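You operate a simulated robot arm through the tools that you are given. There is no shell and no other tool.

You are at the controls of a simulated robot arm. One attempt, no reset.

Task
Warm the iron to 65 C for the clamped pipe and leave it on.
Fine: purple dial and cold iron at the pipe's size, black dial at the heat, then switch on and watch till the screen says OPEN; hands clear of the hot iron.

Only the result counts: the job must be done as asked and must still hold three seconds after the hand-in. Knocking over, shifting, dropping, spilling or breaking anything else fails it.

Robot
A 7-joint arm with a three-finger gripper, fixed in place. Base frame: the origin is on the floor under the middle of its stand, x ahead of it, y to its left, z up; the work surface is at about z = 0.86. Readings come in m, degrees, newtons and seconds.
With the tool pointing down near the work surface it reaches from about 0.1 to 0.88 m from the base axis. Its first joint turns from -166.0 to 166.0 degrees. Payload 2.94 kg.
The tool frame sits at the grasp point between the pads (the TCP): z along the fingers, y along the line on which they close. The tips reach 0.03 m beyond it. The gripper opens to 0.132 m; its body begins 0.107 m behind the TCP.
Orientation is that of the tool frame in the base frame, as [roll, pitch, yaw] about the fixed x, y, z axes, in that order (R = Rz(yaw) Ry(pitch) Rx(roll)). With the fingers straight down and closing along the base's y, the tool's x points along the base's -x, its y along +y and its z along -z.

Tools
- The arm moves only by the tool nudge_tool. Its argument "steps" is a list of rows, each a list of 7 numbers: the turn, a rotation vector about the tool's x, y, z in units of 8 degrees (1.0 is 8 degrees), then the shift along the tool's x, y, z in units of 50 mm (1.0 is 50 mm), then the finger opening in cm, from 0 to 13.2. In form: [[rx, ry, rz, dx, dy, dz, jaw], ...]. A call has 1 to 20 rows; each row shifts and turns the commanded pose from where the row before left it, along the tool's axes as they then stand. A call with a number of a shift or a turn outside -1 to 1 is refused whole. A row lasts 0.2 s, in which the tool goes at most 0.05 m and 8.6 degrees; a call with a longer step from one row to the next is refused whole, and so is a gripper value outside its range. A pose out of reach is approached as far as the arm can. The call stops where the force on the tool passes 40 N (or 10 N more than at its start, if that is more) or the arm is blocked; 0.2 s more then pass. The fingers move at their own pace (about 0.0374 m/s each) and stop on an object; they squeeze with about 28 N. The grip force told is the motor's: it shows also when the fingers shut on nothing. Time passes only in rows, and 0.2 s behind the last, so rows that do not move let the fingers close. It gives the time, the measured TCP pose, the force on the tool (base axes), the opening and the grip force at its end, in the units of the frame above (readings bear some noise), with the torque about the TCP (base axes, N m) and any sound that the robot's microphone picked up.
- Cameras (640 x 400 px; columns grow to the right, rows downward): "scene" is fixed at [0.4001, -0.6491, 1.6475]; the picture's right is [0.64, 0.77, 0.00], its down [0.73, -0.61, -0.31] and it looks along [-0.24, 0.20, -0.95] (base axes); focal length 360 px, centre (320, 200). "wrist" rides on the gripper at [0.072, 0.003, -0.144] in the tool frame; the picture's right is [-0.04, 1.00, 0.00], its down [-0.88, -0.04, -0.48] and it looks along [-0.48, -0.02, 0.88] (tool axes); focal length 256 px, centre (320, 200). There is no depth. A picture from a camera that has moved, and an enlarged one, comes with that camera's place and axes in the base frame and with its lens.
- capture(camera): a new picture of that camera. No time passes.
- slide_trunk(by): moves the trunk up (or, below 0, down) by that many m; the arm rides with it, the base frame stays. It gives what a move gives, with no picture.
- zoom(camera, box): a new picture of the part [left, top, right, bottom] of that camera's present view, enlarged. No time passes.
- finish_job(): hands the job in; it is judged then, once.

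Places have to be worked out from the pictures, the camera data and where the tool is seen. Open the gripper and draw the arm clear of the work before you hand the job in, unless the task says otherwise.

The tools are called after ">>>" by a JSON object that holds its "fn" and its "kwargs". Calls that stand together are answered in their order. nudge_tool: Moves the arm, as the interface text tells. Its arguments: {"type":"object","properties":{"steps":{"type":"array","items":{"type":"array","items":{"type":"number"}}}},"required":["steps"]} The other tools are called the same way: slide_trunk (by) moves the trunk up or down; capture (camera) takes a picture; zoom (camera, box) takes an enlarged picture of a part of a camera's view; finish_job () hands the job in.

At the start:

```text
time_s: 0.0
tool_pos: [0.3171, -0.4162, 1.2537]
tool_rot: [-180.0, 0.0, -180.0]
contact_force: [-0.5, -0.1, -0.3]
ft_torque: [0.01, 0.02, -0.02]
finger_gap: 0.132
finger_force: 0.1
trunk travel left (down, up): [-0.375, 0.165]
```

scene: 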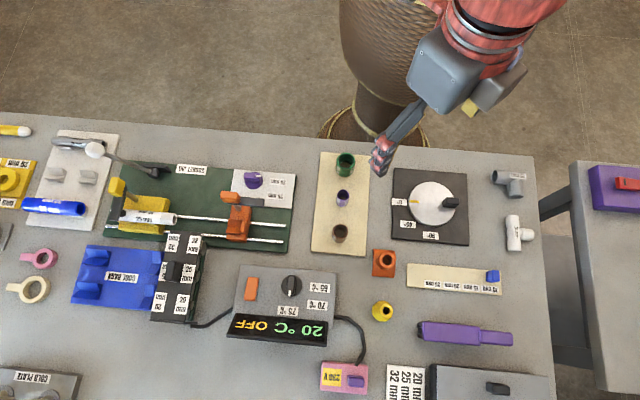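
wrist: 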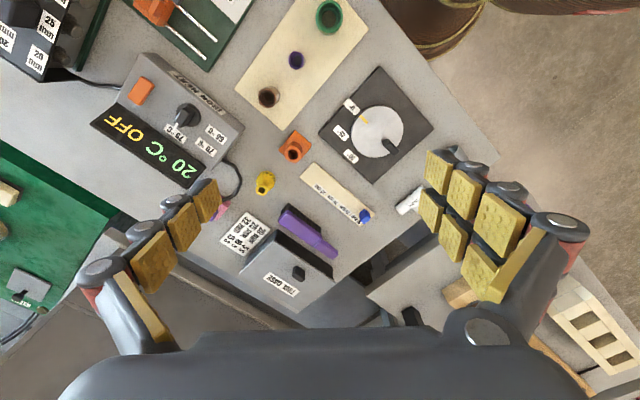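

I'll start by looking closely at the scene to identify the pipe, the iron, the dials and the switch.

>>> {"fn": "zoom", "kwargs": {"camera": "scene", "box": [60, 130, 300, 280]}}

>>> {"fn": "zoom", "kwargs": {"camera": "scene", "box": [140, 220, 380, 370]}}

>>> {"fn": "zoom", "kwargs": {"camera": "scene", "box": [300, 250, 540, 400]}}

>>> {"fn": "zoom", "kwargs": {"camera": "scene", "box": [0, 110, 240, 260]}}

```text
2.67 times, centred on (180, 205) of scene
camera zoom: at [0.4001, -0.6491, 1.6475], right [0.64, 0.77, 0.0], down [0.73, -0.61, -0.31], along [-0.24, 0.2, -0.95], focal length 960 px, centre (693, 187)
```

zoom: 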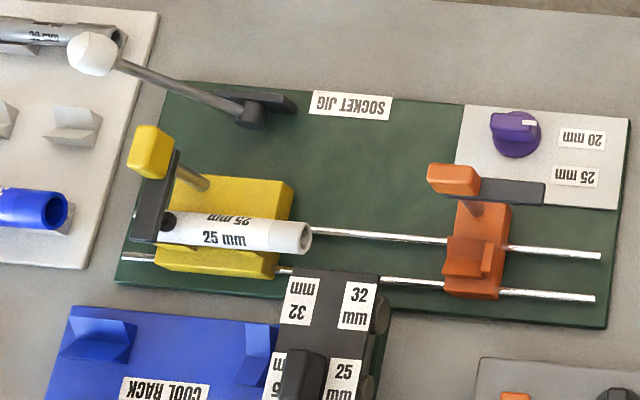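

```text
2.67 times, centred on (260, 295) of scene
camera zoom: at [0.4001, -0.6491, 1.6475], right [0.64, 0.77, 0.0], down [0.73, -0.61, -0.31], along [-0.24, 0.2, -0.95], focal length 960 px, centre (480, -53)
```

zoom: 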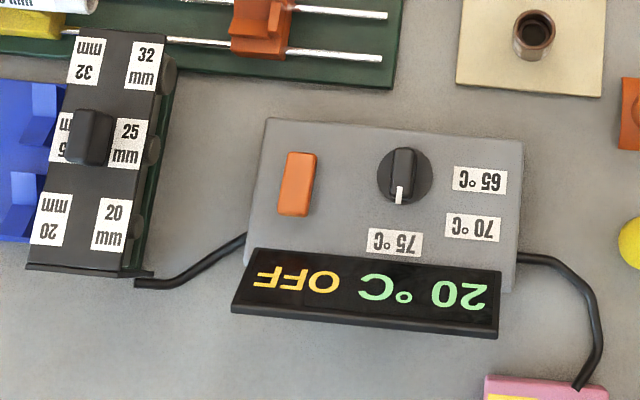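

```text
2.67 times, centred on (420, 325) of scene
camera zoom: at [0.4001, -0.6491, 1.6475], right [0.64, 0.77, 0.0], down [0.73, -0.61, -0.31], along [-0.24, 0.2, -0.95], focal length 960 px, centre (53, -133)
```

zoom: 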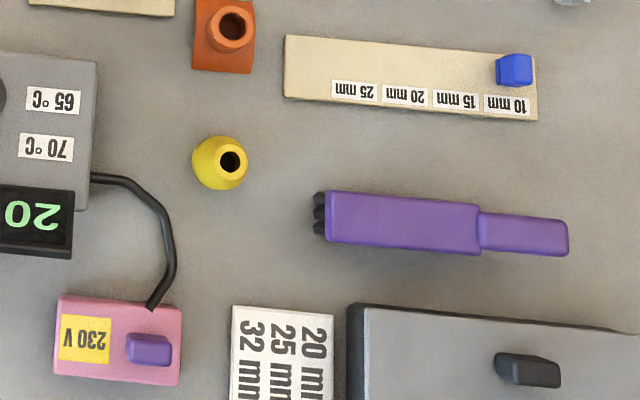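

```text
2.67 times, centred on (120, 185) of scene
camera zoom: at [0.4001, -0.6491, 1.6475], right [0.64, 0.77, 0.0], down [0.73, -0.61, -0.31], along [-0.24, 0.2, -0.95], focal length 960 px, centre (853, 240)
```

zoom: 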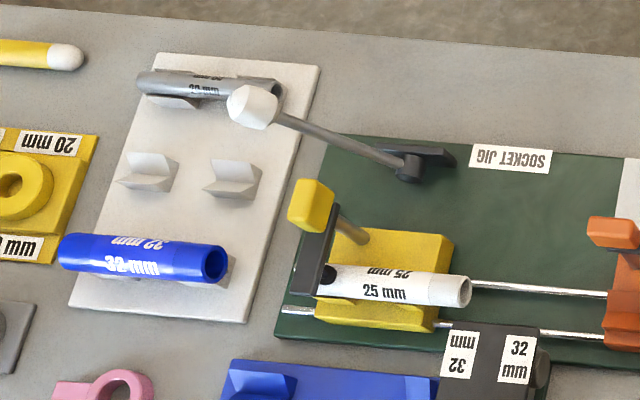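

The clamped pipe reads 25 mm. The heater's black dial looks set to 75, and the iron carries 32/25/20 labels. I'll turn the tool 45° to line up with the table and move over the jig for a closer look.

>>> {"fn": "nudge_tool", "kwargs": {"steps": [[0, 0, 0.9375, 0, 0, 0, 13.2], [0, 0, 0.9375, 0, 0, 0, 13.2], [0, 0, 0.9375, 0, 0, 0, 13.2], [0, 0, 0.9375, 0, 0, 0, 13.2], [0, 0, 0.9375, 0, 0, 0, 13.2], [0, 0, 0.9375, 0, 0, 0, 13.2], [0, 0, 0, -0.13, -0.97, 0, 13.2], [0, 0, 0, -0.13, -0.97, 0, 13.2], [0, 0, 0, -0.13, -0.97, 0, 13.2], [0, 0, 0, -0.13, -0.97, 0, 13.2], [0, 0, 0, -0.13, -0.97, 0, 13.2], [0, 0, 0, -0.13, -0.97, 0, 13.2], [0, 0, 0, -0.13, -0.97, 0, 13.2], [0, 0, 0, -0.13, -0.97, 0, 13.2]]}}

>>> {"fn": "capture", "kwargs": {"camera": "wrist"}}

>>> {"fn": "capture", "kwargs": {"camera": "scene"}}

```text
time_s: 3.0
tool_pos: [0.0744, -0.7288, 1.2522]
tool_rot: [179.9, -0.2, 135.0]
contact_force: [0.2, -0.6, 0.3]
ft_torque: [0.08, -0.06, 0.01]
finger_gap: 0.1321
finger_force: 0.1
trunk travel left (down, up): [-0.375, 0.165]
```

```text
taken
camera wrist: at [0.0262, -0.6763, 1.3965], right [0.74, 0.68, 0.0], down [0.59, -0.65, 0.47], along [0.32, -0.35, -0.88], focal length 256 px, centre (320, 200)
```

wrist: 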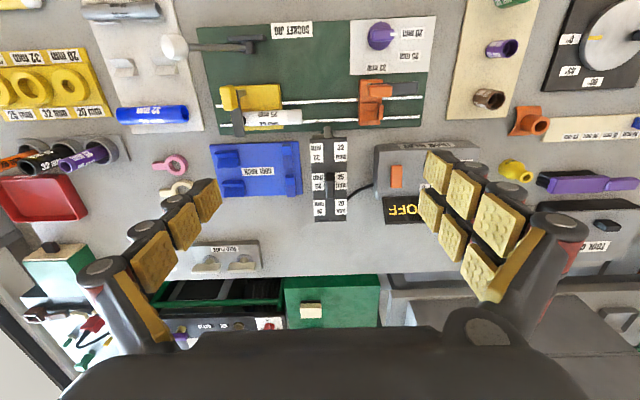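

```text
taken
```

scene: 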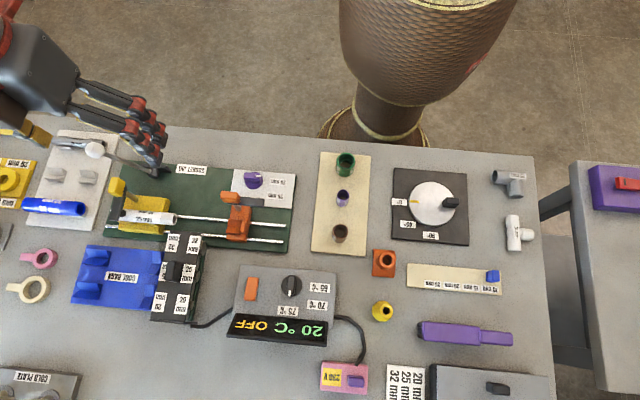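

Now the jig is visible from above. I'll zoom the wrist view on the iron, the dial plate and the heater.

>>> {"fn": "zoom", "kwargs": {"camera": "wrist", "box": [260, 110, 420, 240]}}

>>> {"fn": "zoom", "kwargs": {"camera": "wrist", "box": [190, 5, 450, 150]}}

>>> {"fn": "zoom", "kwargs": {"camera": "wrist", "box": [330, 10, 440, 90]}}

```text
3.08 times, centred on (340, 175) of wrist
camera zoom: at [0.0262, -0.6763, 1.3965], right [0.74, 0.68, 0.0], down [0.59, -0.65, 0.47], along [0.32, -0.35, -0.88], focal length 788 px, centre (258, 277)
```

zoom: 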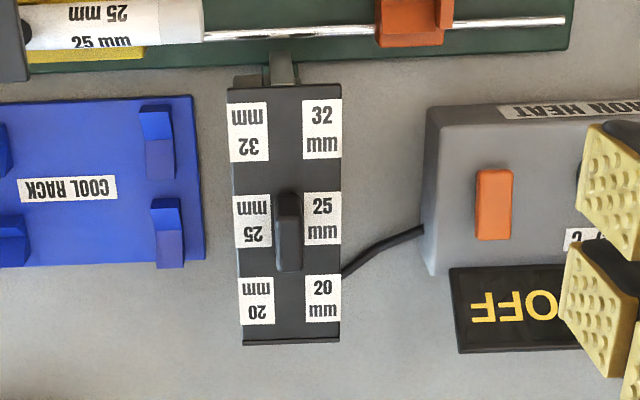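

```text
2.46 times, centred on (320, 78) of wrist
camera zoom: at [0.0262, -0.6763, 1.3965], right [0.74, 0.68, 0.0], down [0.59, -0.65, 0.47], along [0.32, -0.35, -0.88], focal length 630 px, centre (320, 502)
```

zoom: 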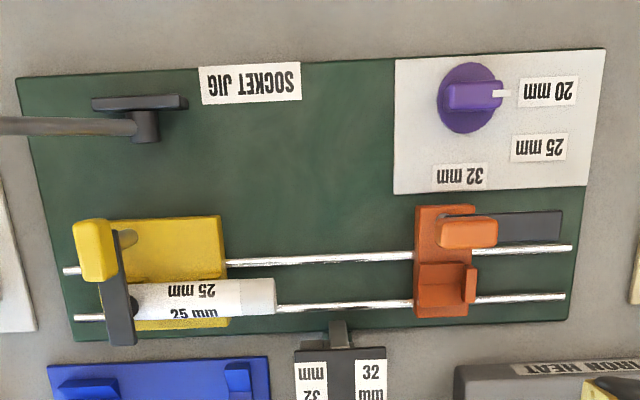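

```text
5.00 times, centred on (385, 50) of wrist
camera zoom: at [0.0262, -0.6763, 1.3965], right [0.74, 0.68, 0.0], down [0.59, -0.65, 0.47], along [0.32, -0.35, -0.88], focal length 1280 px, centre (-5, 950)
```

zoom: 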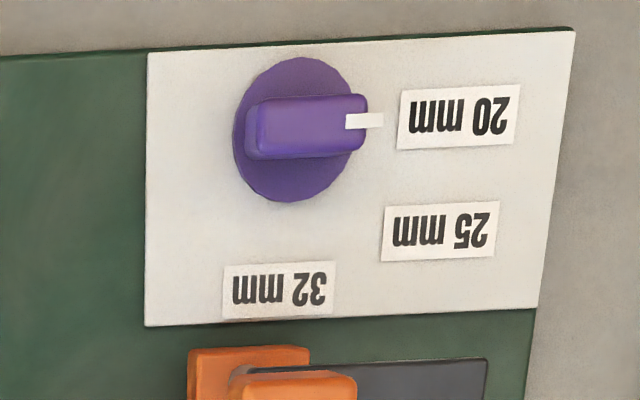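

The purple dial points at 20 mm and must go to 25. The iron seems to ride a track leading into the jig, so I'll go lower and tilt the camera to see how it's mounted.

>>> {"fn": "nudge_tool", "kwargs": {"steps": [[0, 0, 0, 0.9, 0, 0, 13.2], [0, 0, 0, 0.9, 0, 0, 13.2], [0, 0, 0, 0.9, 0, 0, 13.2], [0, -1, 0, 0, 0, 0, 13.2], [0, -1, 0, 0, 0, 0, 13.2], [0, -1, 0, 0, 0, 0, 13.2]]}}

>>> {"fn": "capture", "kwargs": {"camera": "wrist"}}

```text
time_s: 4.4
tool_pos: [-0.0172, -0.6317, 1.2521]
tool_rot: [180.0, 24.1, 135.1]
contact_force: [0.3, -0.9, 0.5]
ft_torque: [0.0, 0.01, 0.02]
finger_gap: 0.132
finger_force: 0.2
trunk travel left (down, up): [-0.375, 0.165]
```

```text
taken
camera wrist: at [-0.103, -0.5421, 1.354], right [0.73, 0.68, 0.02], down [0.4, -0.46, 0.79], along [0.55, -0.58, -0.61], focal length 256 px, centre (320, 200)
```

wrist: 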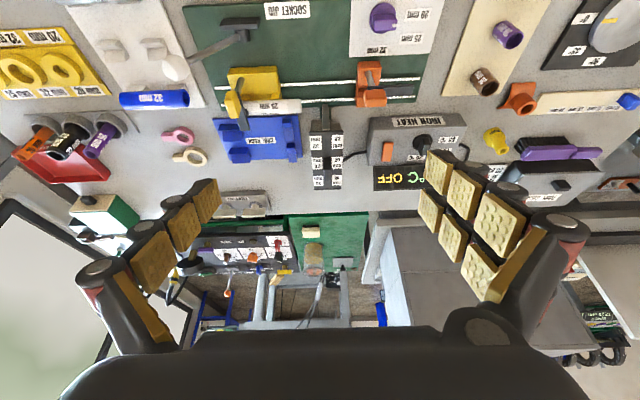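

>>> {"fn": "zoom", "kwargs": {"camera": "wrist", "box": [200, 50, 400, 200]}}

>>> {"fn": "zoom", "kwargs": {"camera": "wrist", "box": [280, 90, 380, 200]}}

```text
2.67 times, centred on (300, 125) of wrist
camera zoom: at [-0.103, -0.5421, 1.354], right [0.73, 0.68, 0.02], down [0.4, -0.46, 0.79], along [0.55, -0.58, -0.61], focal length 683 px, centre (373, 400)
```

zoom: 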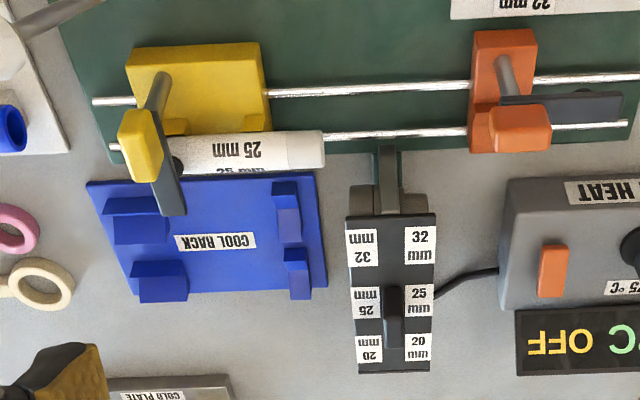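

```text
3.64 times, centred on (330, 145) of wrist
camera zoom: at [-0.103, -0.5421, 1.354], right [0.73, 0.68, 0.02], down [0.4, -0.46, 0.79], along [0.55, -0.58, -0.61], focal length 931 px, centre (284, 400)
```

zoom: 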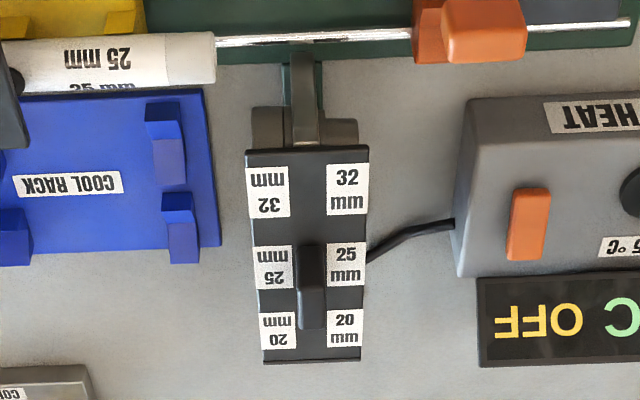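

The iron is a plate with bushes on both sides, apparently on a slide under the 32 mm end. I'll get a side view from the heater side to see the track.

>>> {"fn": "nudge_tool", "kwargs": {"steps": [[0, 1, 0, 0, 0, 0, 13.2], [0, 1, 0, 0, 0, 0, 13.2], [0, 1, 0, 0, 0, 0, 13.2], [0, 0, 0.9375, 0, 0, 0, 13.2], [0, 0, 0.9375, 0, 0, 0, 13.2], [0, 0, 0.9375, 0, 0, 0, 13.2], [0, 0, 0.9375, 0, 0, 0, 13.2], [0, 0, 0.9375, 0, 0, 0, 13.2], [0, 0, 0.9375, 0, 0, 0, 13.2], [0, 0, 0.9375, 0, 0, 0, 13.2], [0, 0, 0.9375, 0, 0, 0, 13.2], [0, 0, 0.9375, 0, 0, 0, 13.2], [0, 0, 0.9375, 0, 0, 0, 13.2], [0, 0, 0.9375, 0, 0, 0, 13.2], [0, 0, 0.9375, 0, 0, 0, 13.2]]}}

>>> {"fn": "nudge_tool", "kwargs": {"steps": [[0, 0, 0, 0.4625, 0.5625, 0.475, 13.2], [0, 0, 0, 0.4625, 0.5625, 0.475, 13.2], [0, 0, 0, 0.4625, 0.5625, 0.475, 13.2], [0, 0, 0, 0.4625, 0.5625, 0.475, 13.2], [0, 0, 0, 0.4625, 0.5625, 0.475, 13.2], [0, 0, 0, 0.4625, 0.5625, 0.475, 13.2], [0, 0, 0, 0.4625, 0.5625, 0.475, 13.2], [0, 0, 0, 0.4625, 0.5625, 0.475, 13.2], [0, -1, 0, 0, 0, 0, 13.2], [0, -1, 0, 0, 0, 0, 13.2], [0, -1, 0, 0, 0, 0, 13.2]]}}

>>> {"fn": "capture", "kwargs": {"camera": "wrist"}}

```text
time_s: 7.6
tool_pos: [-0.0168, -0.6326, 1.2526]
tool_rot: [-179.9, 0.0, 44.9]
contact_force: [0.0, 0.1, 0.2]
ft_torque: [0.0, -0.02, -0.02]
finger_gap: 0.1323
finger_force: 0.0
trunk travel left (down, up): [-0.375, 0.165]
```

```text
time_s: 10.0
tool_pos: [0.2721, -0.6608, 1.0627]
tool_rot: [179.9, 24.1, 45.0]
contact_force: [-0.7, 0.1, 0.4]
ft_torque: [0.01, 0.0, -0.01]
finger_gap: 0.1323
finger_force: 0.0
trunk travel left (down, up): [-0.375, 0.165]
```

```text
taken
camera wrist: at [0.363, -0.5755, 1.164], right [0.68, -0.73, 0.02], down [-0.46, -0.4, 0.79], along [-0.58, -0.55, -0.61], focal length 256 px, centre (320, 200)
```

wrist: 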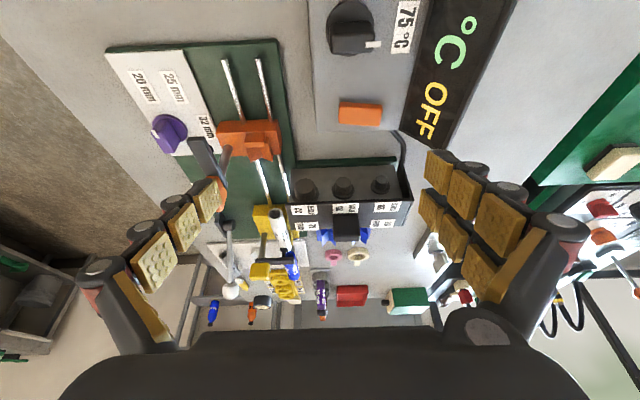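

>>> {"fn": "zoom", "kwargs": {"camera": "wrist", "box": [230, 140, 430, 265]}}

>>> {"fn": "zoom", "kwargs": {"camera": "wrist", "box": [300, 0, 500, 140]}}

>>> {"fn": "zoom", "kwargs": {"camera": "wrist", "box": [100, 40, 320, 200]}}

```text
3.20 times, centred on (330, 202) of wrist
camera zoom: at [0.363, -0.5755, 1.164], right [0.68, -0.73, 0.02], down [-0.46, -0.4, 0.79], along [-0.58, -0.55, -0.61], focal length 819 px, centre (288, 192)
```

zoom: 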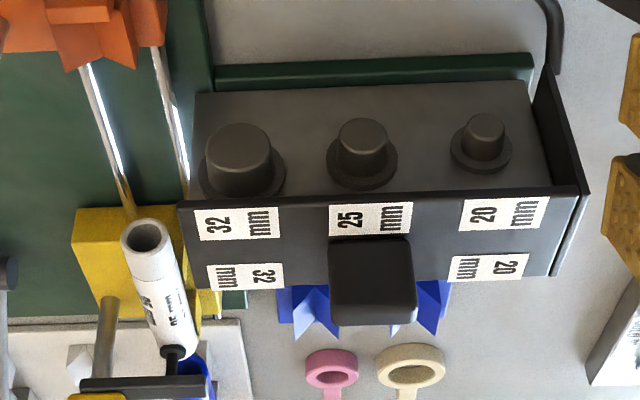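

```text
2.86 times, centred on (400, 70) of wrist
camera zoom: at [0.363, -0.5755, 1.164], right [0.68, -0.73, 0.02], down [-0.46, -0.4, 0.79], along [-0.58, -0.55, -0.61], focal length 731 px, centre (91, 571)
```

zoom: 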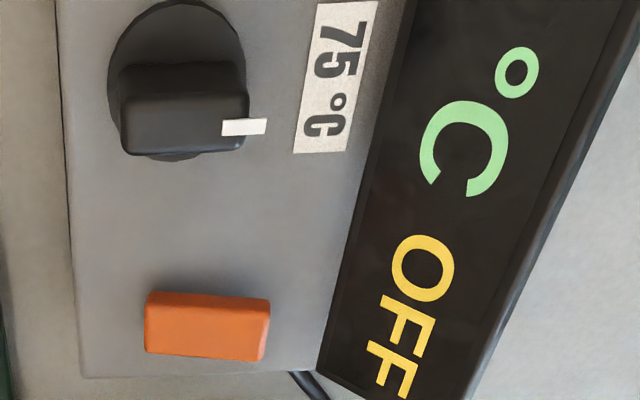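

```text
2.50 times, centred on (210, 120) of wrist
camera zoom: at [0.363, -0.5755, 1.164], right [0.68, -0.73, 0.02], down [-0.46, -0.4, 0.79], along [-0.58, -0.55, -0.61], focal length 640 px, centre (595, 400)
```

zoom: 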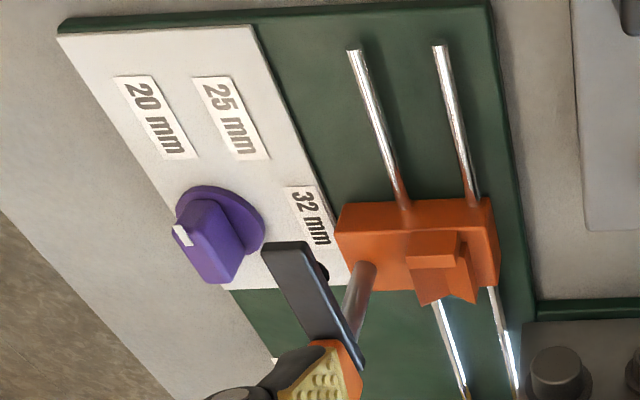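

The iron is a block on a green track, with 32/25/20 bushes along its side and a handle on top, so the 25 mm bush has to slide in line with the pipe. I'll zoom on the handle to measure it.

>>> {"fn": "zoom", "kwargs": {"camera": "wrist", "box": [280, 170, 420, 260]}}

>>> {"fn": "zoom", "kwargs": {"camera": "scene", "box": [140, 220, 220, 340]}}

>>> {"fn": "capture", "kwargs": {"camera": "scene"}}

```text
4.44 times, centred on (350, 215) of wrist
camera zoom: at [0.363, -0.5755, 1.164], right [0.68, -0.73, 0.02], down [-0.46, -0.4, 0.79], along [-0.58, -0.55, -0.61], focal length 1138 px, centre (187, 133)
```

zoom: 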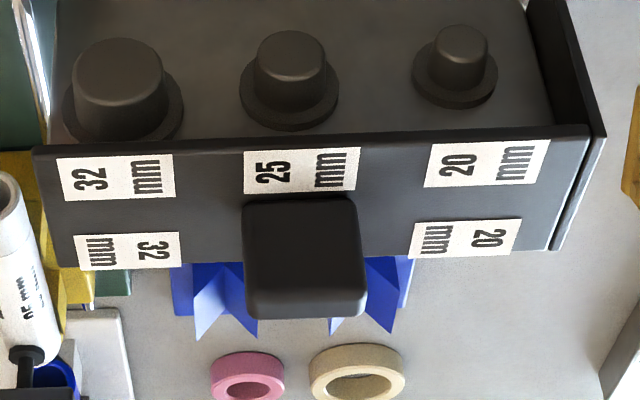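

```text
3.33 times, centred on (180, 280) of scene
camera zoom: at [0.4001, -0.6491, 1.6475], right [0.64, 0.77, 0.0], down [0.73, -0.61, -0.31], along [-0.24, 0.2, -0.95], focal length 1200 px, centre (787, -67)
```

zoom: 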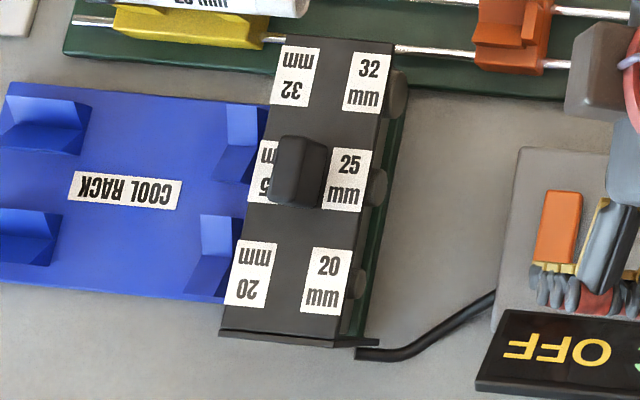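

```text
taken
```

scene: 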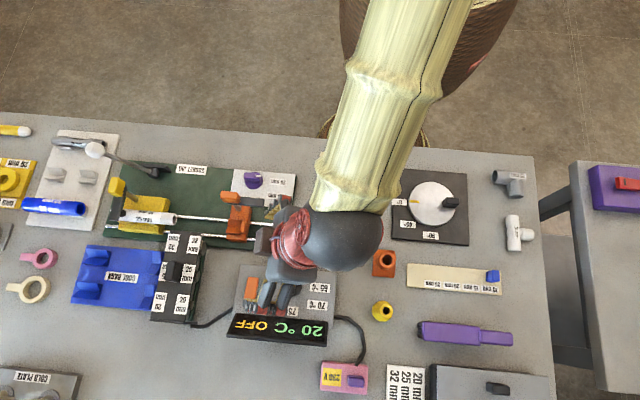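

From triangulation I place the iron's top at z≈0.963 and its handle at about (0.170, -0.807) with its top near 1.0. The pipe axis is about 0.11 m toward the robot from the 25 mm bush. I'll rise, square the tool to yaw 135 and go above the handle.

>>> {"fn": "nudge_tool", "kwargs": {"steps": [[0, 1, 0, 0, 0, -0.7, 10], [0, 1, 0, 0, 0, -0.7, 10], [0, 1, 0, 0, 0, -0.7, 10], [0, 0, -0.9375, 0, 0, -0.3, 7], [0, 0, -0.9375, 0, 0, 0, 7], [0, 0, -0.9375, 0, 0, 0, 7], [0, 0, -0.9375, 0, 0, 0, 7], [0, 0, -0.9375, 0, 0, 0, 7], [0, 0, -0.9375, 0, 0, 0, 7], [0, 0, -0.9375, 0, 0, 0, 7], [0, 0, -0.9375, 0, 0, 0, 7], [0, 0, -0.9375, 0, 0, 0, 7], [0, 0, -0.9375, 0, 0, 0, 7], [0, 0, -0.9375, 0, 0, 0, 7], [0, 0, -0.9375, 0, 0, 0, 7]]}}

```text
time_s: 13.2
tool_pos: [0.2917, -0.6394, 1.1782]
tool_rot: [-180.0, 0.0, 135.1]
contact_force: [0.8, -0.2, 0.1]
ft_torque: [0.01, 0.05, 0.0]
finger_gap: 0.07
finger_force: 0.1
trunk travel left (down, up): [-0.375, 0.165]
```

Moving over the handle at a safe height, then checking alignment with both cameras.

>>> {"fn": "nudge_tool", "kwargs": {"steps": [[0, 0, 0, -0.13, -0.8166, 0.31, 7], [0, 0, 0, -0.13, -0.8166, 0.31, 7], [0, 0, 0, -0.13, -0.8166, 0.31, 7], [0, 0, 0, -0.13, -0.8166, 0.31, 7], [0, 0, 0, -0.13, -0.8166, 0.31, 7]]}}

>>> {"fn": "capture", "kwargs": {"camera": "wrist"}}

>>> {"fn": "capture", "kwargs": {"camera": "scene"}}

```text
time_s: 14.4
tool_pos: [0.1723, -0.8092, 1.0981]
tool_rot: [180.0, 0.0, 135.0]
contact_force: [-0.1, -0.4, 0.3]
ft_torque: [0.07, -0.01, 0.0]
finger_gap: 0.0698
finger_force: 0.0
trunk travel left (down, up): [-0.375, 0.165]
```

```text
taken
camera wrist: at [0.1239, -0.7568, 1.2418], right [0.74, 0.68, 0.0], down [0.59, -0.65, 0.47], along [0.32, -0.35, -0.88], focal length 256 px, centre (320, 200)
```

wrist: 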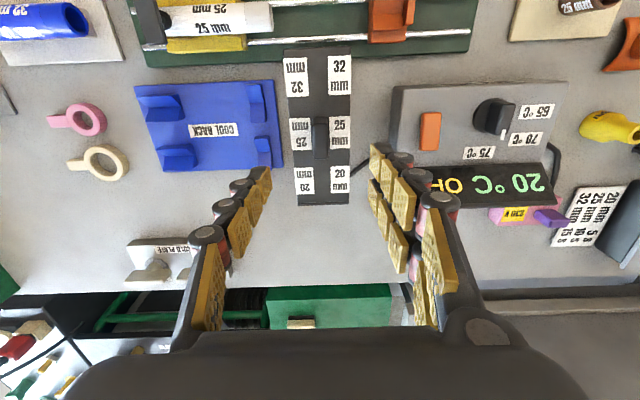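

```text
taken
```

scene: 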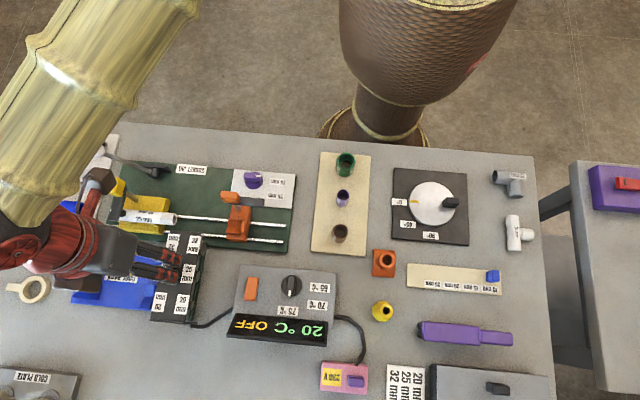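

Let me zoom to see where the handle sits relative to the predicted TCP projection.

>>> {"fn": "zoom", "kwargs": {"camera": "wrist", "box": [270, 90, 370, 210]}}

>>> {"fn": "zoom", "kwargs": {"camera": "wrist", "box": [380, 70, 580, 220]}}

```text
3.33 times, centred on (320, 150) of wrist
camera zoom: at [0.1239, -0.7568, 1.2418], right [0.74, 0.68, 0.0], down [0.59, -0.65, 0.47], along [0.32, -0.35, -0.88], focal length 853 px, centre (320, 367)
```

zoom: 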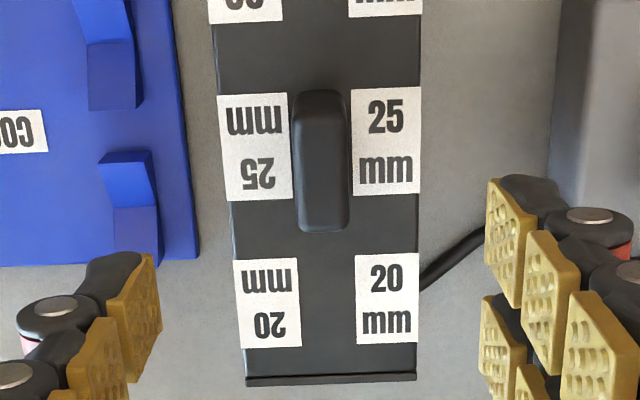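

```text
2.67 times, centred on (480, 145) of wrist
camera zoom: at [0.1239, -0.7568, 1.2418], right [0.74, 0.68, 0.0], down [0.59, -0.65, 0.47], along [0.32, -0.35, -0.88], focal length 683 px, centre (-107, 347)
```

zoom: 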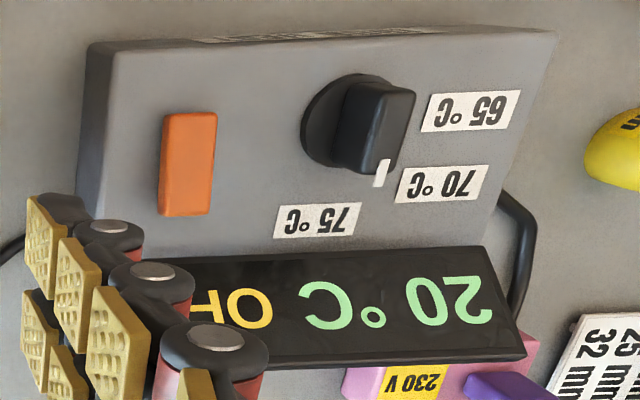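

The handle lies within about 3 mm of the TCP axis, so I'll descend so the tips end just above the iron's top plate.

>>> {"fn": "nudge_tool", "kwargs": {"steps": [[0, 0, 0, 0.02, 0, 0.6, 6], [0, 0, 0, 0.02, 0, 0.6, 6], [0, 0, 0, 0, 0, 0.4, 6], [0, 0, 0, 0, 0, 0.2, 6]]}}

>>> {"fn": "capture", "kwargs": {"camera": "wrist"}}

>>> {"fn": "zoom", "kwargs": {"camera": "scene", "box": [60, 160, 300, 340]}}

```text
time_s: 15.4
tool_pos: [0.171, -0.8086, 1.01]
tool_rot: [179.9, 0.0, 135.1]
contact_force: [0.0, 0.7, 0.9]
ft_torque: [0.02, 0.01, 0.0]
finger_gap: 0.06
finger_force: 0.0
trunk travel left (down, up): [-0.375, 0.165]
```

```text
taken
camera wrist: at [0.1219, -0.7546, 1.1536], right [0.74, 0.68, 0.0], down [0.59, -0.65, 0.48], along [0.32, -0.35, -0.88], focal length 256 px, centre (320, 200)
```

wrist: 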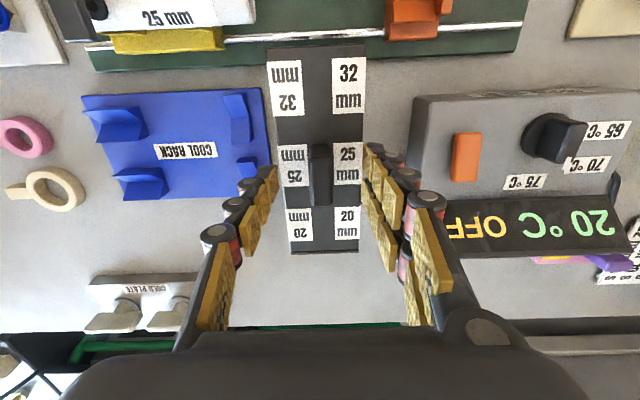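

```text
2.22 times, centred on (180, 250) of scene
camera zoom: at [0.4001, -0.6491, 1.6475], right [0.64, 0.77, 0.0], down [0.73, -0.61, -0.31], along [-0.24, 0.2, -0.95], focal length 800 px, centre (631, 89)
```

zoom: 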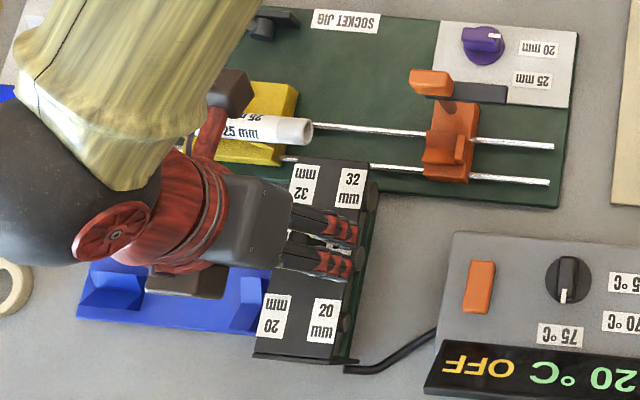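

The fingers straddle the handle; I'll lower 5 mm more and close gently on it.

>>> {"fn": "nudge_tool", "kwargs": {"steps": [[0, 0, 0, 0, 0, 0.1, 6], [0, 0, 0, 0, 0, 0, 3], [0, 0, 0, 0, 0, 0, 0.5], [0, 0, 0, 0, 0, 0, 0.5], [0, 0, 0, 0, 0, 0, 0.5], [0, 0, 0, 0, 0, 0, 0.5]]}}

>>> {"fn": "capture", "kwargs": {"camera": "wrist"}}

```text
time_s: 16.8
tool_pos: [0.1704, -0.8067, 1.006]
tool_rot: [-179.9, 0.0, 135.0]
contact_force: [1.0, 1.7, 0.8]
ft_torque: [-0.06, -0.09, -0.04]
finger_gap: 0.0157
finger_force: 31.9
trunk travel left (down, up): [-0.375, 0.165]
```

```text
taken
camera wrist: at [0.1223, -0.7539, 1.1499], right [0.74, 0.68, 0.0], down [0.59, -0.65, 0.48], along [0.32, -0.35, -0.88], focal length 256 px, centre (320, 200)
```

wrist: 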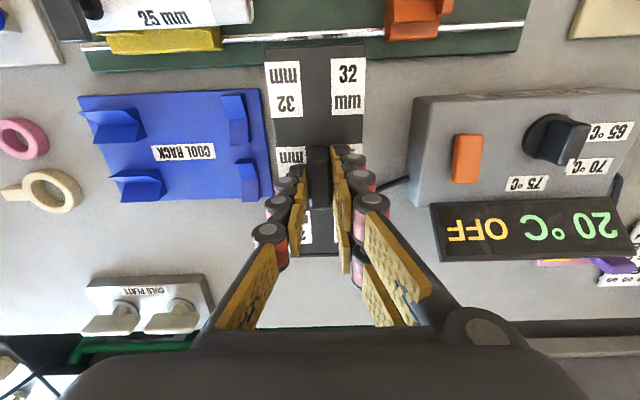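

Gripped the handle (15.7 mm). I'll slide it 40 mm toward the jig (tool +x) and check the forces and that the iron follows.

>>> {"fn": "nudge_tool", "kwargs": {"steps": [[0, 0, 0, 0.2, 0, 0, 0.5], [0, 0, 0, 0.2, 0, 0, 0.5], [0, 0, 0, 0.2, 0, 0, 0.5], [0, 0, 0, 0.2, 0, 0, 0.5]]}}

>>> {"fn": "capture", "kwargs": {"camera": "wrist"}}

>>> {"fn": "zoom", "kwargs": {"camera": "scene", "box": [60, 160, 300, 340]}}

```text
time_s: 17.8
tool_pos: [0.1429, -0.7787, 1.0059]
tool_rot: [179.9, -0.1, 135.0]
contact_force: [4.3, 6.1, -2.2]
ft_torque: [-0.58, -0.9, 0.01]
finger_gap: 0.0156
finger_force: 41.5
trunk travel left (down, up): [-0.375, 0.165]
```

```text
taken
camera wrist: at [0.0935, -0.7253, 1.15], right [0.74, 0.68, 0.0], down [0.59, -0.65, 0.47], along [0.32, -0.35, -0.88], focal length 256 px, centre (320, 200)
```

wrist: 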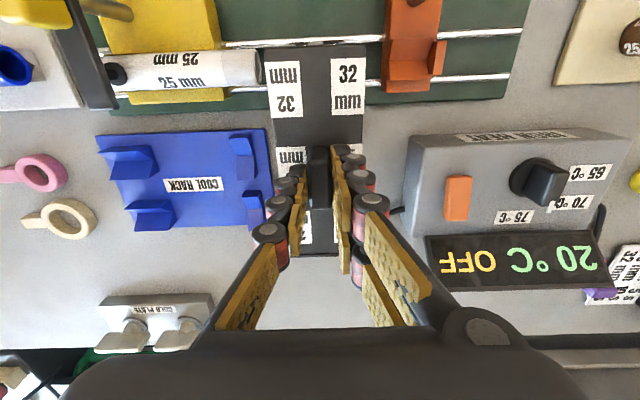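

```text
2.22 times, centred on (180, 250) of scene
camera zoom: at [0.4001, -0.6491, 1.6475], right [0.64, 0.77, 0.0], down [0.73, -0.61, -0.31], along [-0.24, 0.2, -0.95], focal length 800 px, centre (631, 89)
```

zoom: 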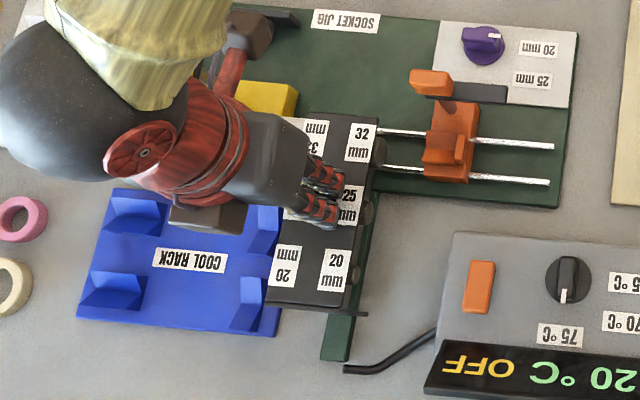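

The iron slides smoothly along its track. I'll continue another 60 mm and then check the alignment with the pipe.

>>> {"fn": "nudge_tool", "kwargs": {"steps": [[0, 0, 0, 0.24, 0, 0, 0.5], [0, 0, 0, 0.24, 0, 0, 0.5], [0, 0, 0, 0.24, 0, 0, 0.5], [0, 0, 0, 0.24, 0, 0, 0.5], [0, 0, 0, 0.24, 0, 0, 0.5]]}}

>>> {"fn": "capture", "kwargs": {"camera": "wrist"}}

>>> {"fn": "zoom", "kwargs": {"camera": "scene", "box": [60, 130, 300, 310]}}

```text
time_s: 19.0
tool_pos: [0.0987, -0.7344, 1.0065]
tool_rot: [-179.9, 0.1, 134.8]
contact_force: [0.2, 3.4, 16.2]
ft_torque: [-0.62, -0.64, 0.05]
finger_gap: 0.0158
finger_force: 41.5
trunk travel left (down, up): [-0.375, 0.165]
```

```text
taken
camera wrist: at [0.0501, -0.6809, 1.1497], right [0.74, 0.68, 0.0], down [0.59, -0.65, 0.48], along [0.32, -0.35, -0.88], focal length 256 px, centre (320, 200)
```

wrist: 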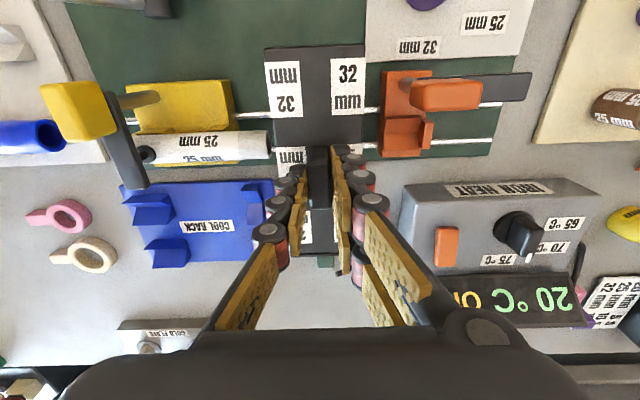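

```text
2.22 times, centred on (180, 220) of scene
camera zoom: at [0.4001, -0.6491, 1.6475], right [0.64, 0.77, 0.0], down [0.73, -0.61, -0.31], along [-0.24, 0.2, -0.95], focal length 800 px, centre (631, 156)
```

zoom: 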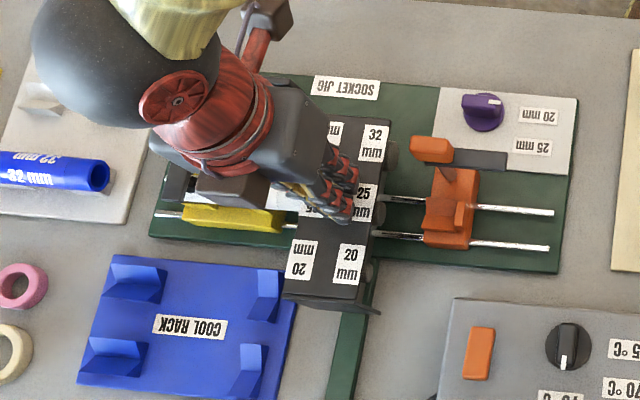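

The iron has travelled about 100 mm and the pipe is nearly level with the 25 label. I estimate roughly 8–11 mm remain, so I'll move on in small steps.

>>> {"fn": "nudge_tool", "kwargs": {"steps": [[0, 0, 0, 0.08, 0, 0, 0.5], [0, 0, 0, 0.08, 0, 0, 0.5]]}}

>>> {"fn": "zoom", "kwargs": {"camera": "wrist", "box": [120, 40, 500, 270]}}

```text
time_s: 19.6
tool_pos: [0.0925, -0.73, 1.0072]
tool_rot: [-180.0, 0.0, 135.1]
contact_force: [-1.1, -1.7, 12.3]
ft_torque: [-0.45, -0.37, -0.06]
finger_gap: 0.0156
finger_force: 41.6
trunk travel left (down, up): [-0.375, 0.165]
```

```text
1.68 times, centred on (310, 155) of wrist
camera zoom: at [0.0444, -0.6755, 1.1497], right [0.74, 0.68, 0.0], down [0.59, -0.65, 0.48], along [0.32, -0.35, -0.88], focal length 431 px, centre (337, 276)
```

zoom: 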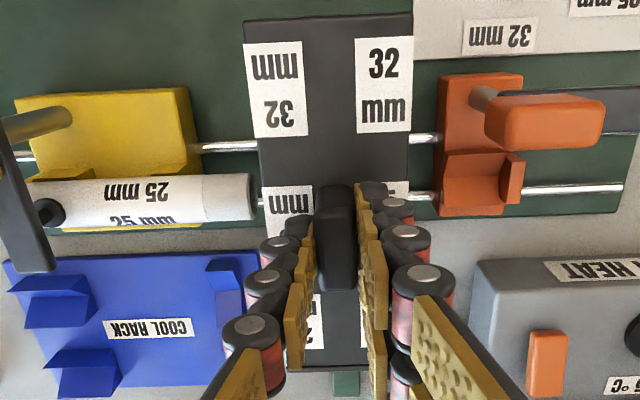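

Travel is now about 109 mm, very close to my 111 mm estimate. I'll release a little, rise straight up, and place the camera right above the pipe axis line to compare it with the 25 mm bush without parallax.

>>> {"fn": "nudge_tool", "kwargs": {"steps": [[0, 0, 0, 0, 0, 0, 3.2], [0, 0, 0, 0, 0, 0, 3.2], [0, 0, 0, 0, 0, -0.4, 3.2], [0, 0, 0, 0, 0, -0.8, 3.2], [0, 0, 0, 0, 0, -0.9, 3.2], [0, 0, 0, 0, 0, -0.9, 3.2], [0, 0, 0, -0.7, 0, 0, 3.2], [0, 0, 0, -0.7, 0, 0, 3.2]]}}

>>> {"fn": "capture", "kwargs": {"camera": "wrist"}}

>>> {"fn": "zoom", "kwargs": {"camera": "scene", "box": [60, 130, 300, 310]}}

```text
time_s: 21.4
tool_pos: [0.1451, -0.7802, 1.1573]
tool_rot: [-179.9, 0.0, 134.9]
contact_force: [0.0, -0.1, 0.5]
ft_torque: [0.01, 0.04, 0.01]
finger_gap: 0.032
finger_force: 0.1
trunk travel left (down, up): [-0.375, 0.165]
```

```text
taken
camera wrist: at [0.0964, -0.7273, 1.3], right [0.74, 0.68, 0.0], down [0.59, -0.65, 0.47], along [0.32, -0.35, -0.88], focal length 256 px, centre (320, 200)
```

wrist: 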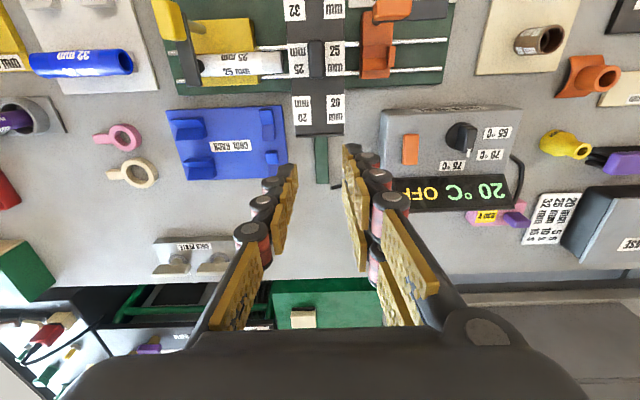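

```text
2.22 times, centred on (180, 220) of scene
camera zoom: at [0.4001, -0.6491, 1.6475], right [0.64, 0.77, 0.0], down [0.73, -0.61, -0.31], along [-0.24, 0.2, -0.95], focal length 800 px, centre (631, 156)
```

zoom: 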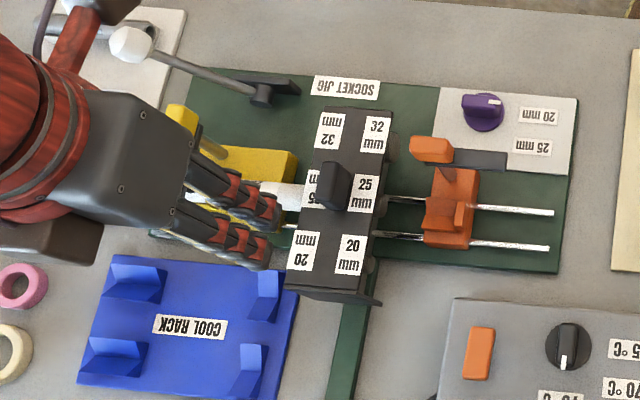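

>>> {"fn": "zoom", "kwargs": {"camera": "wrist", "box": [180, 0, 420, 140]}}

>>> {"fn": "zoom", "kwargs": {"camera": "wrist", "box": [250, 20, 370, 100]}}

```text
2.67 times, centred on (300, 70) of wrist
camera zoom: at [0.0964, -0.7273, 1.3], right [0.74, 0.68, 0.0], down [0.59, -0.65, 0.47], along [0.32, -0.35, -0.88], focal length 683 px, centre (373, 547)
```

zoom: 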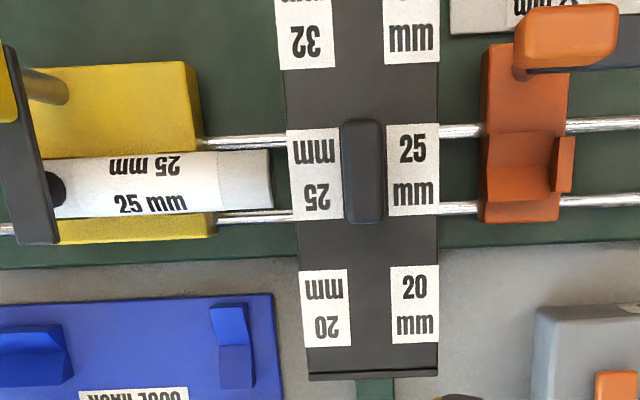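

```text
5.00 times, centred on (310, 60) of wrist
camera zoom: at [0.0964, -0.7273, 1.3], right [0.74, 0.68, 0.0], down [0.59, -0.65, 0.47], along [0.32, -0.35, -0.88], focal length 1280 px, centre (370, 900)
```

zoom: 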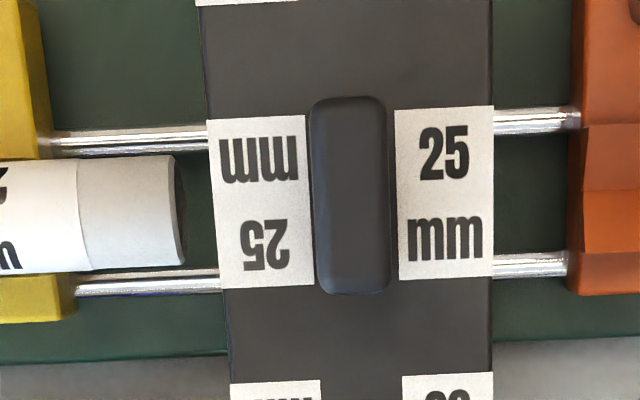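

The 25 mm labels and bush sit on the pipe axis to within about 1 mm, so the iron is set. Next is the purple dial at about (0.076, -0.576): I'll rise, move above it and turn to yaw -135 so the fingers straddle its bar.

>>> {"fn": "nudge_tool", "kwargs": {"steps": [[0, 0, 0, 0.773, 0.384, -0.1, 5], [0, 0, 0, 0.773, 0.384, -0.1, 5], [0, 0, 0, 0.773, 0.384, 0, 5], [0, 0, 0, 0.773, 0.384, 0, 5], [0, 0, 0, 0.773, 0.384, 0, 5], [0, 0, -0.9375, 0, 0, 0, 5], [0, 0, -0.9375, 0, 0, 0, 5], [0, 0, -0.9375, 0, 0, 0, 5], [0, 0, -0.9375, 0, 0, 0, 5], [0, 0, -0.9375, 0, 0, 0, 5], [0, 0, -0.9375, 0, 0, 0, 5], [0, 0, -0.9375, 0, 0, 0, 5], [0, 0, -0.9375, 0, 0, 0, 5], [0, 0, -0.9375, 0, 0, 0, 5], [0, 0, -0.9375, 0, 0, 0, 5], [0, 0, -0.9375, 0, 0, 0, 5], [0, 0, -0.9375, 0, 0, 0, 5]]}}

>>> {"fn": "capture", "kwargs": {"camera": "wrist"}}

>>> {"fn": "capture", "kwargs": {"camera": "scene"}}

```text
time_s: 25.0
tool_pos: [0.0745, -0.5744, 1.166]
tool_rot: [179.9, 0.0, -134.9]
contact_force: [-1.1, -0.5, 0.1]
ft_torque: [-0.03, 0.0, -0.01]
finger_gap: 0.0498
finger_force: 0.1
trunk travel left (down, up): [-0.375, 0.165]
```

```text
taken
camera wrist: at [0.0223, -0.6238, 1.3098], right [-0.68, 0.74, 0.0], down [0.65, 0.6, 0.48], along [0.35, 0.32, -0.88], focal length 256 px, centre (320, 200)
```

wrist: 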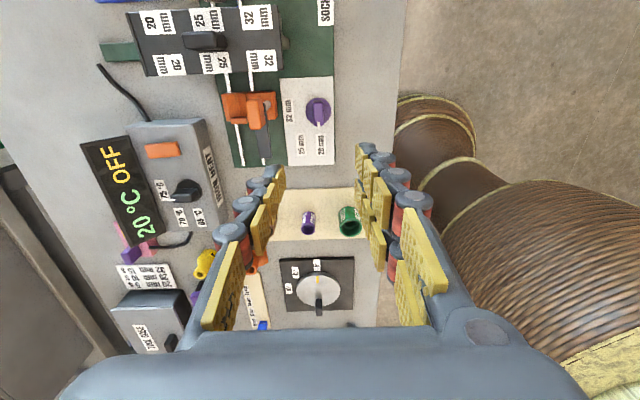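

```text
taken
```

scene: 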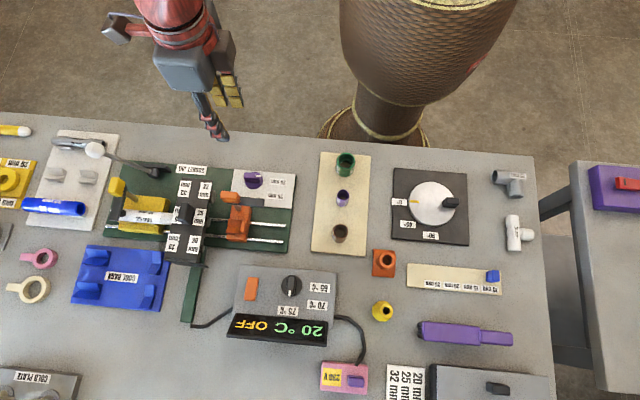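

>>> {"fn": "zoom", "kwargs": {"camera": "wrist", "box": [260, 60, 360, 180]}}

>>> {"fn": "zoom", "kwargs": {"camera": "wrist", "box": [90, 110, 240, 250]}}

```text
3.33 times, centred on (310, 120) of wrist
camera zoom: at [0.0223, -0.6238, 1.3098], right [-0.68, 0.74, 0.0], down [0.65, 0.6, 0.48], along [0.35, 0.32, -0.88], focal length 853 px, centre (353, 467)
```

zoom: 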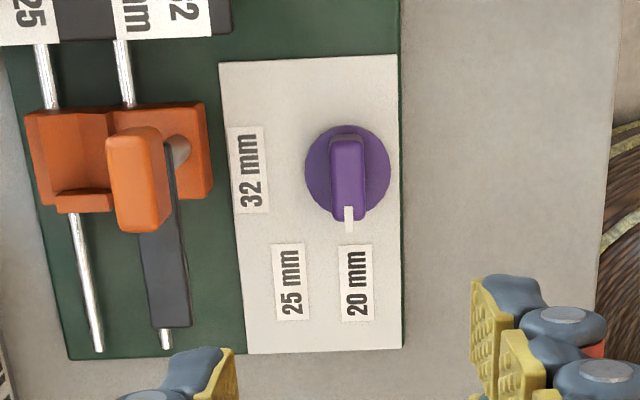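

```text
2.86 times, centred on (165, 180) of wrist
camera zoom: at [0.0223, -0.6238, 1.3098], right [-0.68, 0.74, 0.0], down [0.65, 0.6, 0.48], along [0.35, 0.32, -0.88], focal length 731 px, centre (763, 257)
```

zoom: 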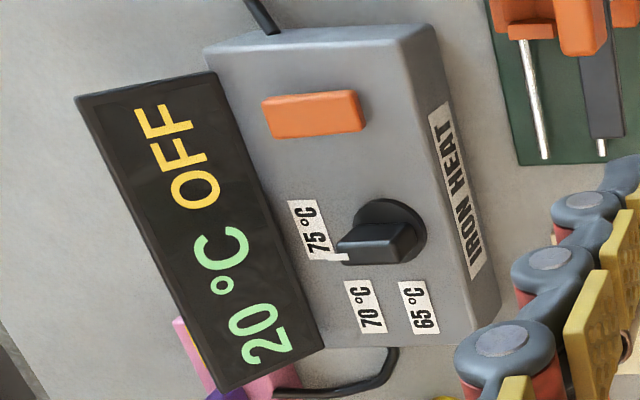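

The dial's bar lies along the rail direction, pointing at 20, and its centre is about 3 mm off my axis. I'll correct that and descend part way with the fingers at about 4 cm, which leaves room beside the orange clamp.

>>> {"fn": "nudge_tool", "kwargs": {"steps": [[0, 0, 0, 0.01, -0.03, 0.6, 4], [0, 0, 0, 0.01, -0.03, 0.8, 4], [0, 0, 0, 0, 0, 0.8, 4], [0, 0, 0, 0, 0, 0.8, 4], [0, 0, 0, 0, 0, 0.4, 4]]}}

>>> {"fn": "capture", "kwargs": {"camera": "wrist"}}

>>> {"fn": "zoom", "kwargs": {"camera": "scene", "box": [140, 110, 340, 260]}}

```text
time_s: 26.2
tool_pos: [0.077, -0.5775, 0.996]
tool_rot: [-180.0, -0.1, -135.0]
contact_force: [0.0, -0.6, 0.0]
ft_torque: [0.01, -0.01, 0.03]
finger_gap: 0.0401
finger_force: 0.2
trunk travel left (down, up): [-0.375, 0.165]
```

```text
taken
camera wrist: at [0.0241, -0.6269, 1.1385], right [-0.68, 0.74, 0.0], down [0.65, 0.59, 0.48], along [0.35, 0.32, -0.88], focal length 256 px, centre (320, 200)
```

wrist: 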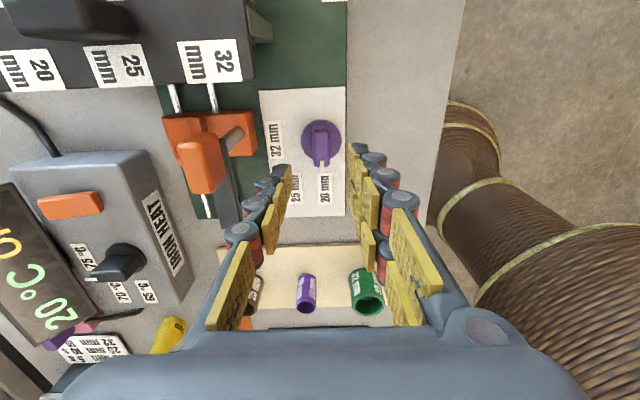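

```text
2.67 times, centred on (240, 185) of scene
camera zoom: at [0.4001, -0.6491, 1.6475], right [0.64, 0.77, 0.0], down [0.73, -0.61, -0.31], along [-0.24, 0.2, -0.95], focal length 960 px, centre (533, 240)
```

zoom: 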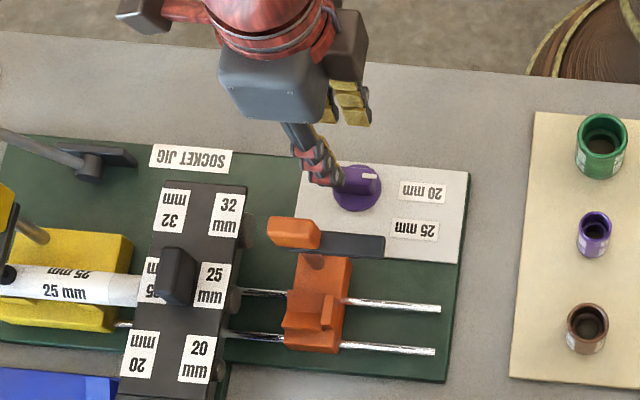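

The bar is centred under the tool. I'll descend so the tips reach just above the dial's disc.

>>> {"fn": "nudge_tool", "kwargs": {"steps": [[0, 0, 0, 0, 0, 0.5, 4], [0, 0, 0, 0, 0, 0.5, 4], [0, 0, 0, 0, 0, 0.3, 4], [0, 0, 0, 0, 0, 0.2, 4]]}}

>>> {"fn": "zoom", "kwargs": {"camera": "wrist", "box": [240, 100, 400, 220]}}

>>> {"fn": "zoom", "kwargs": {"camera": "scene", "box": [200, 140, 310, 230]}}

```text
time_s: 27.2
tool_pos: [0.0776, -0.5765, 0.9192]
tool_rot: [-179.9, -0.1, -135.1]
contact_force: [-0.4, 0.2, -0.7]
ft_torque: [0.02, 0.02, 0.04]
finger_gap: 0.04
finger_force: 0.0
trunk travel left (down, up): [-0.375, 0.165]
```

```text
3.33 times, centred on (320, 160) of wrist
camera zoom: at [0.0249, -0.6255, 1.0635], right [-0.68, 0.74, 0.0], down [0.65, 0.59, 0.48], along [0.35, 0.32, -0.88], focal length 853 px, centre (320, 333)
```

zoom: 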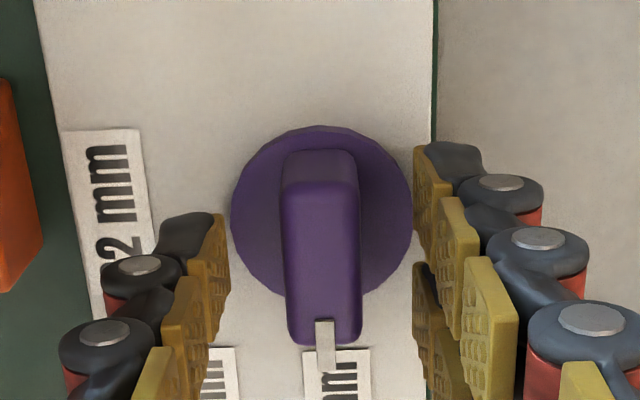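

```text
4.44 times, centred on (255, 185) of scene
camera zoom: at [0.4001, -0.6491, 1.6475], right [0.64, 0.77, 0.0], down [0.73, -0.61, -0.31], along [-0.24, 0.2, -0.95], focal length 1600 px, centre (609, 267)
```

zoom: 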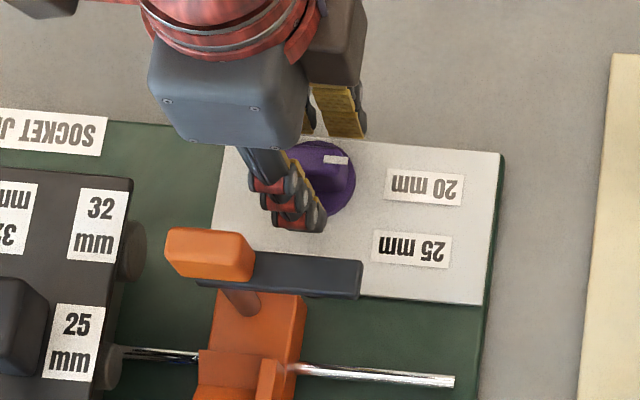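

Well centred. I'll lower 3 mm more and close on the bar.

>>> {"fn": "nudge_tool", "kwargs": {"steps": [[0, 0, 0, 0, 0, 0.06, 4], [0, 0, 0, 0, 0, 0, 2], [0, 0, 0, 0, 0, 0, 0.8], [0, 0, 0, 0, 0, 0, 0.8], [0, 0, 0, 0, 0, 0, 0.8]]}}

>>> {"fn": "zoom", "kwargs": {"camera": "wrist", "box": [240, 100, 400, 220]}}

```text
time_s: 28.4
tool_pos: [0.077, -0.5773, 0.9167]
tool_rot: [179.9, 0.1, -135.0]
contact_force: [-1.5, 0.2, 0.4]
ft_torque: [-0.02, -0.05, -0.01]
finger_gap: 0.0156
finger_force: 35.1
trunk travel left (down, up): [-0.375, 0.165]
```

```text
3.33 times, centred on (320, 160) of wrist
camera zoom: at [0.0238, -0.6258, 1.0609], right [-0.68, 0.74, 0.0], down [0.65, 0.59, 0.48], along [0.35, 0.32, -0.88], focal length 853 px, centre (320, 333)
```

zoom: 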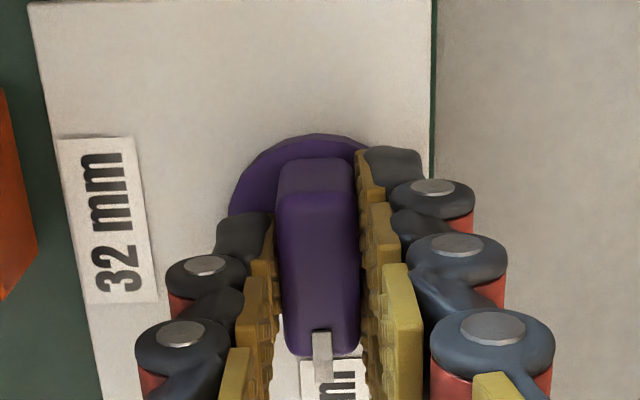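

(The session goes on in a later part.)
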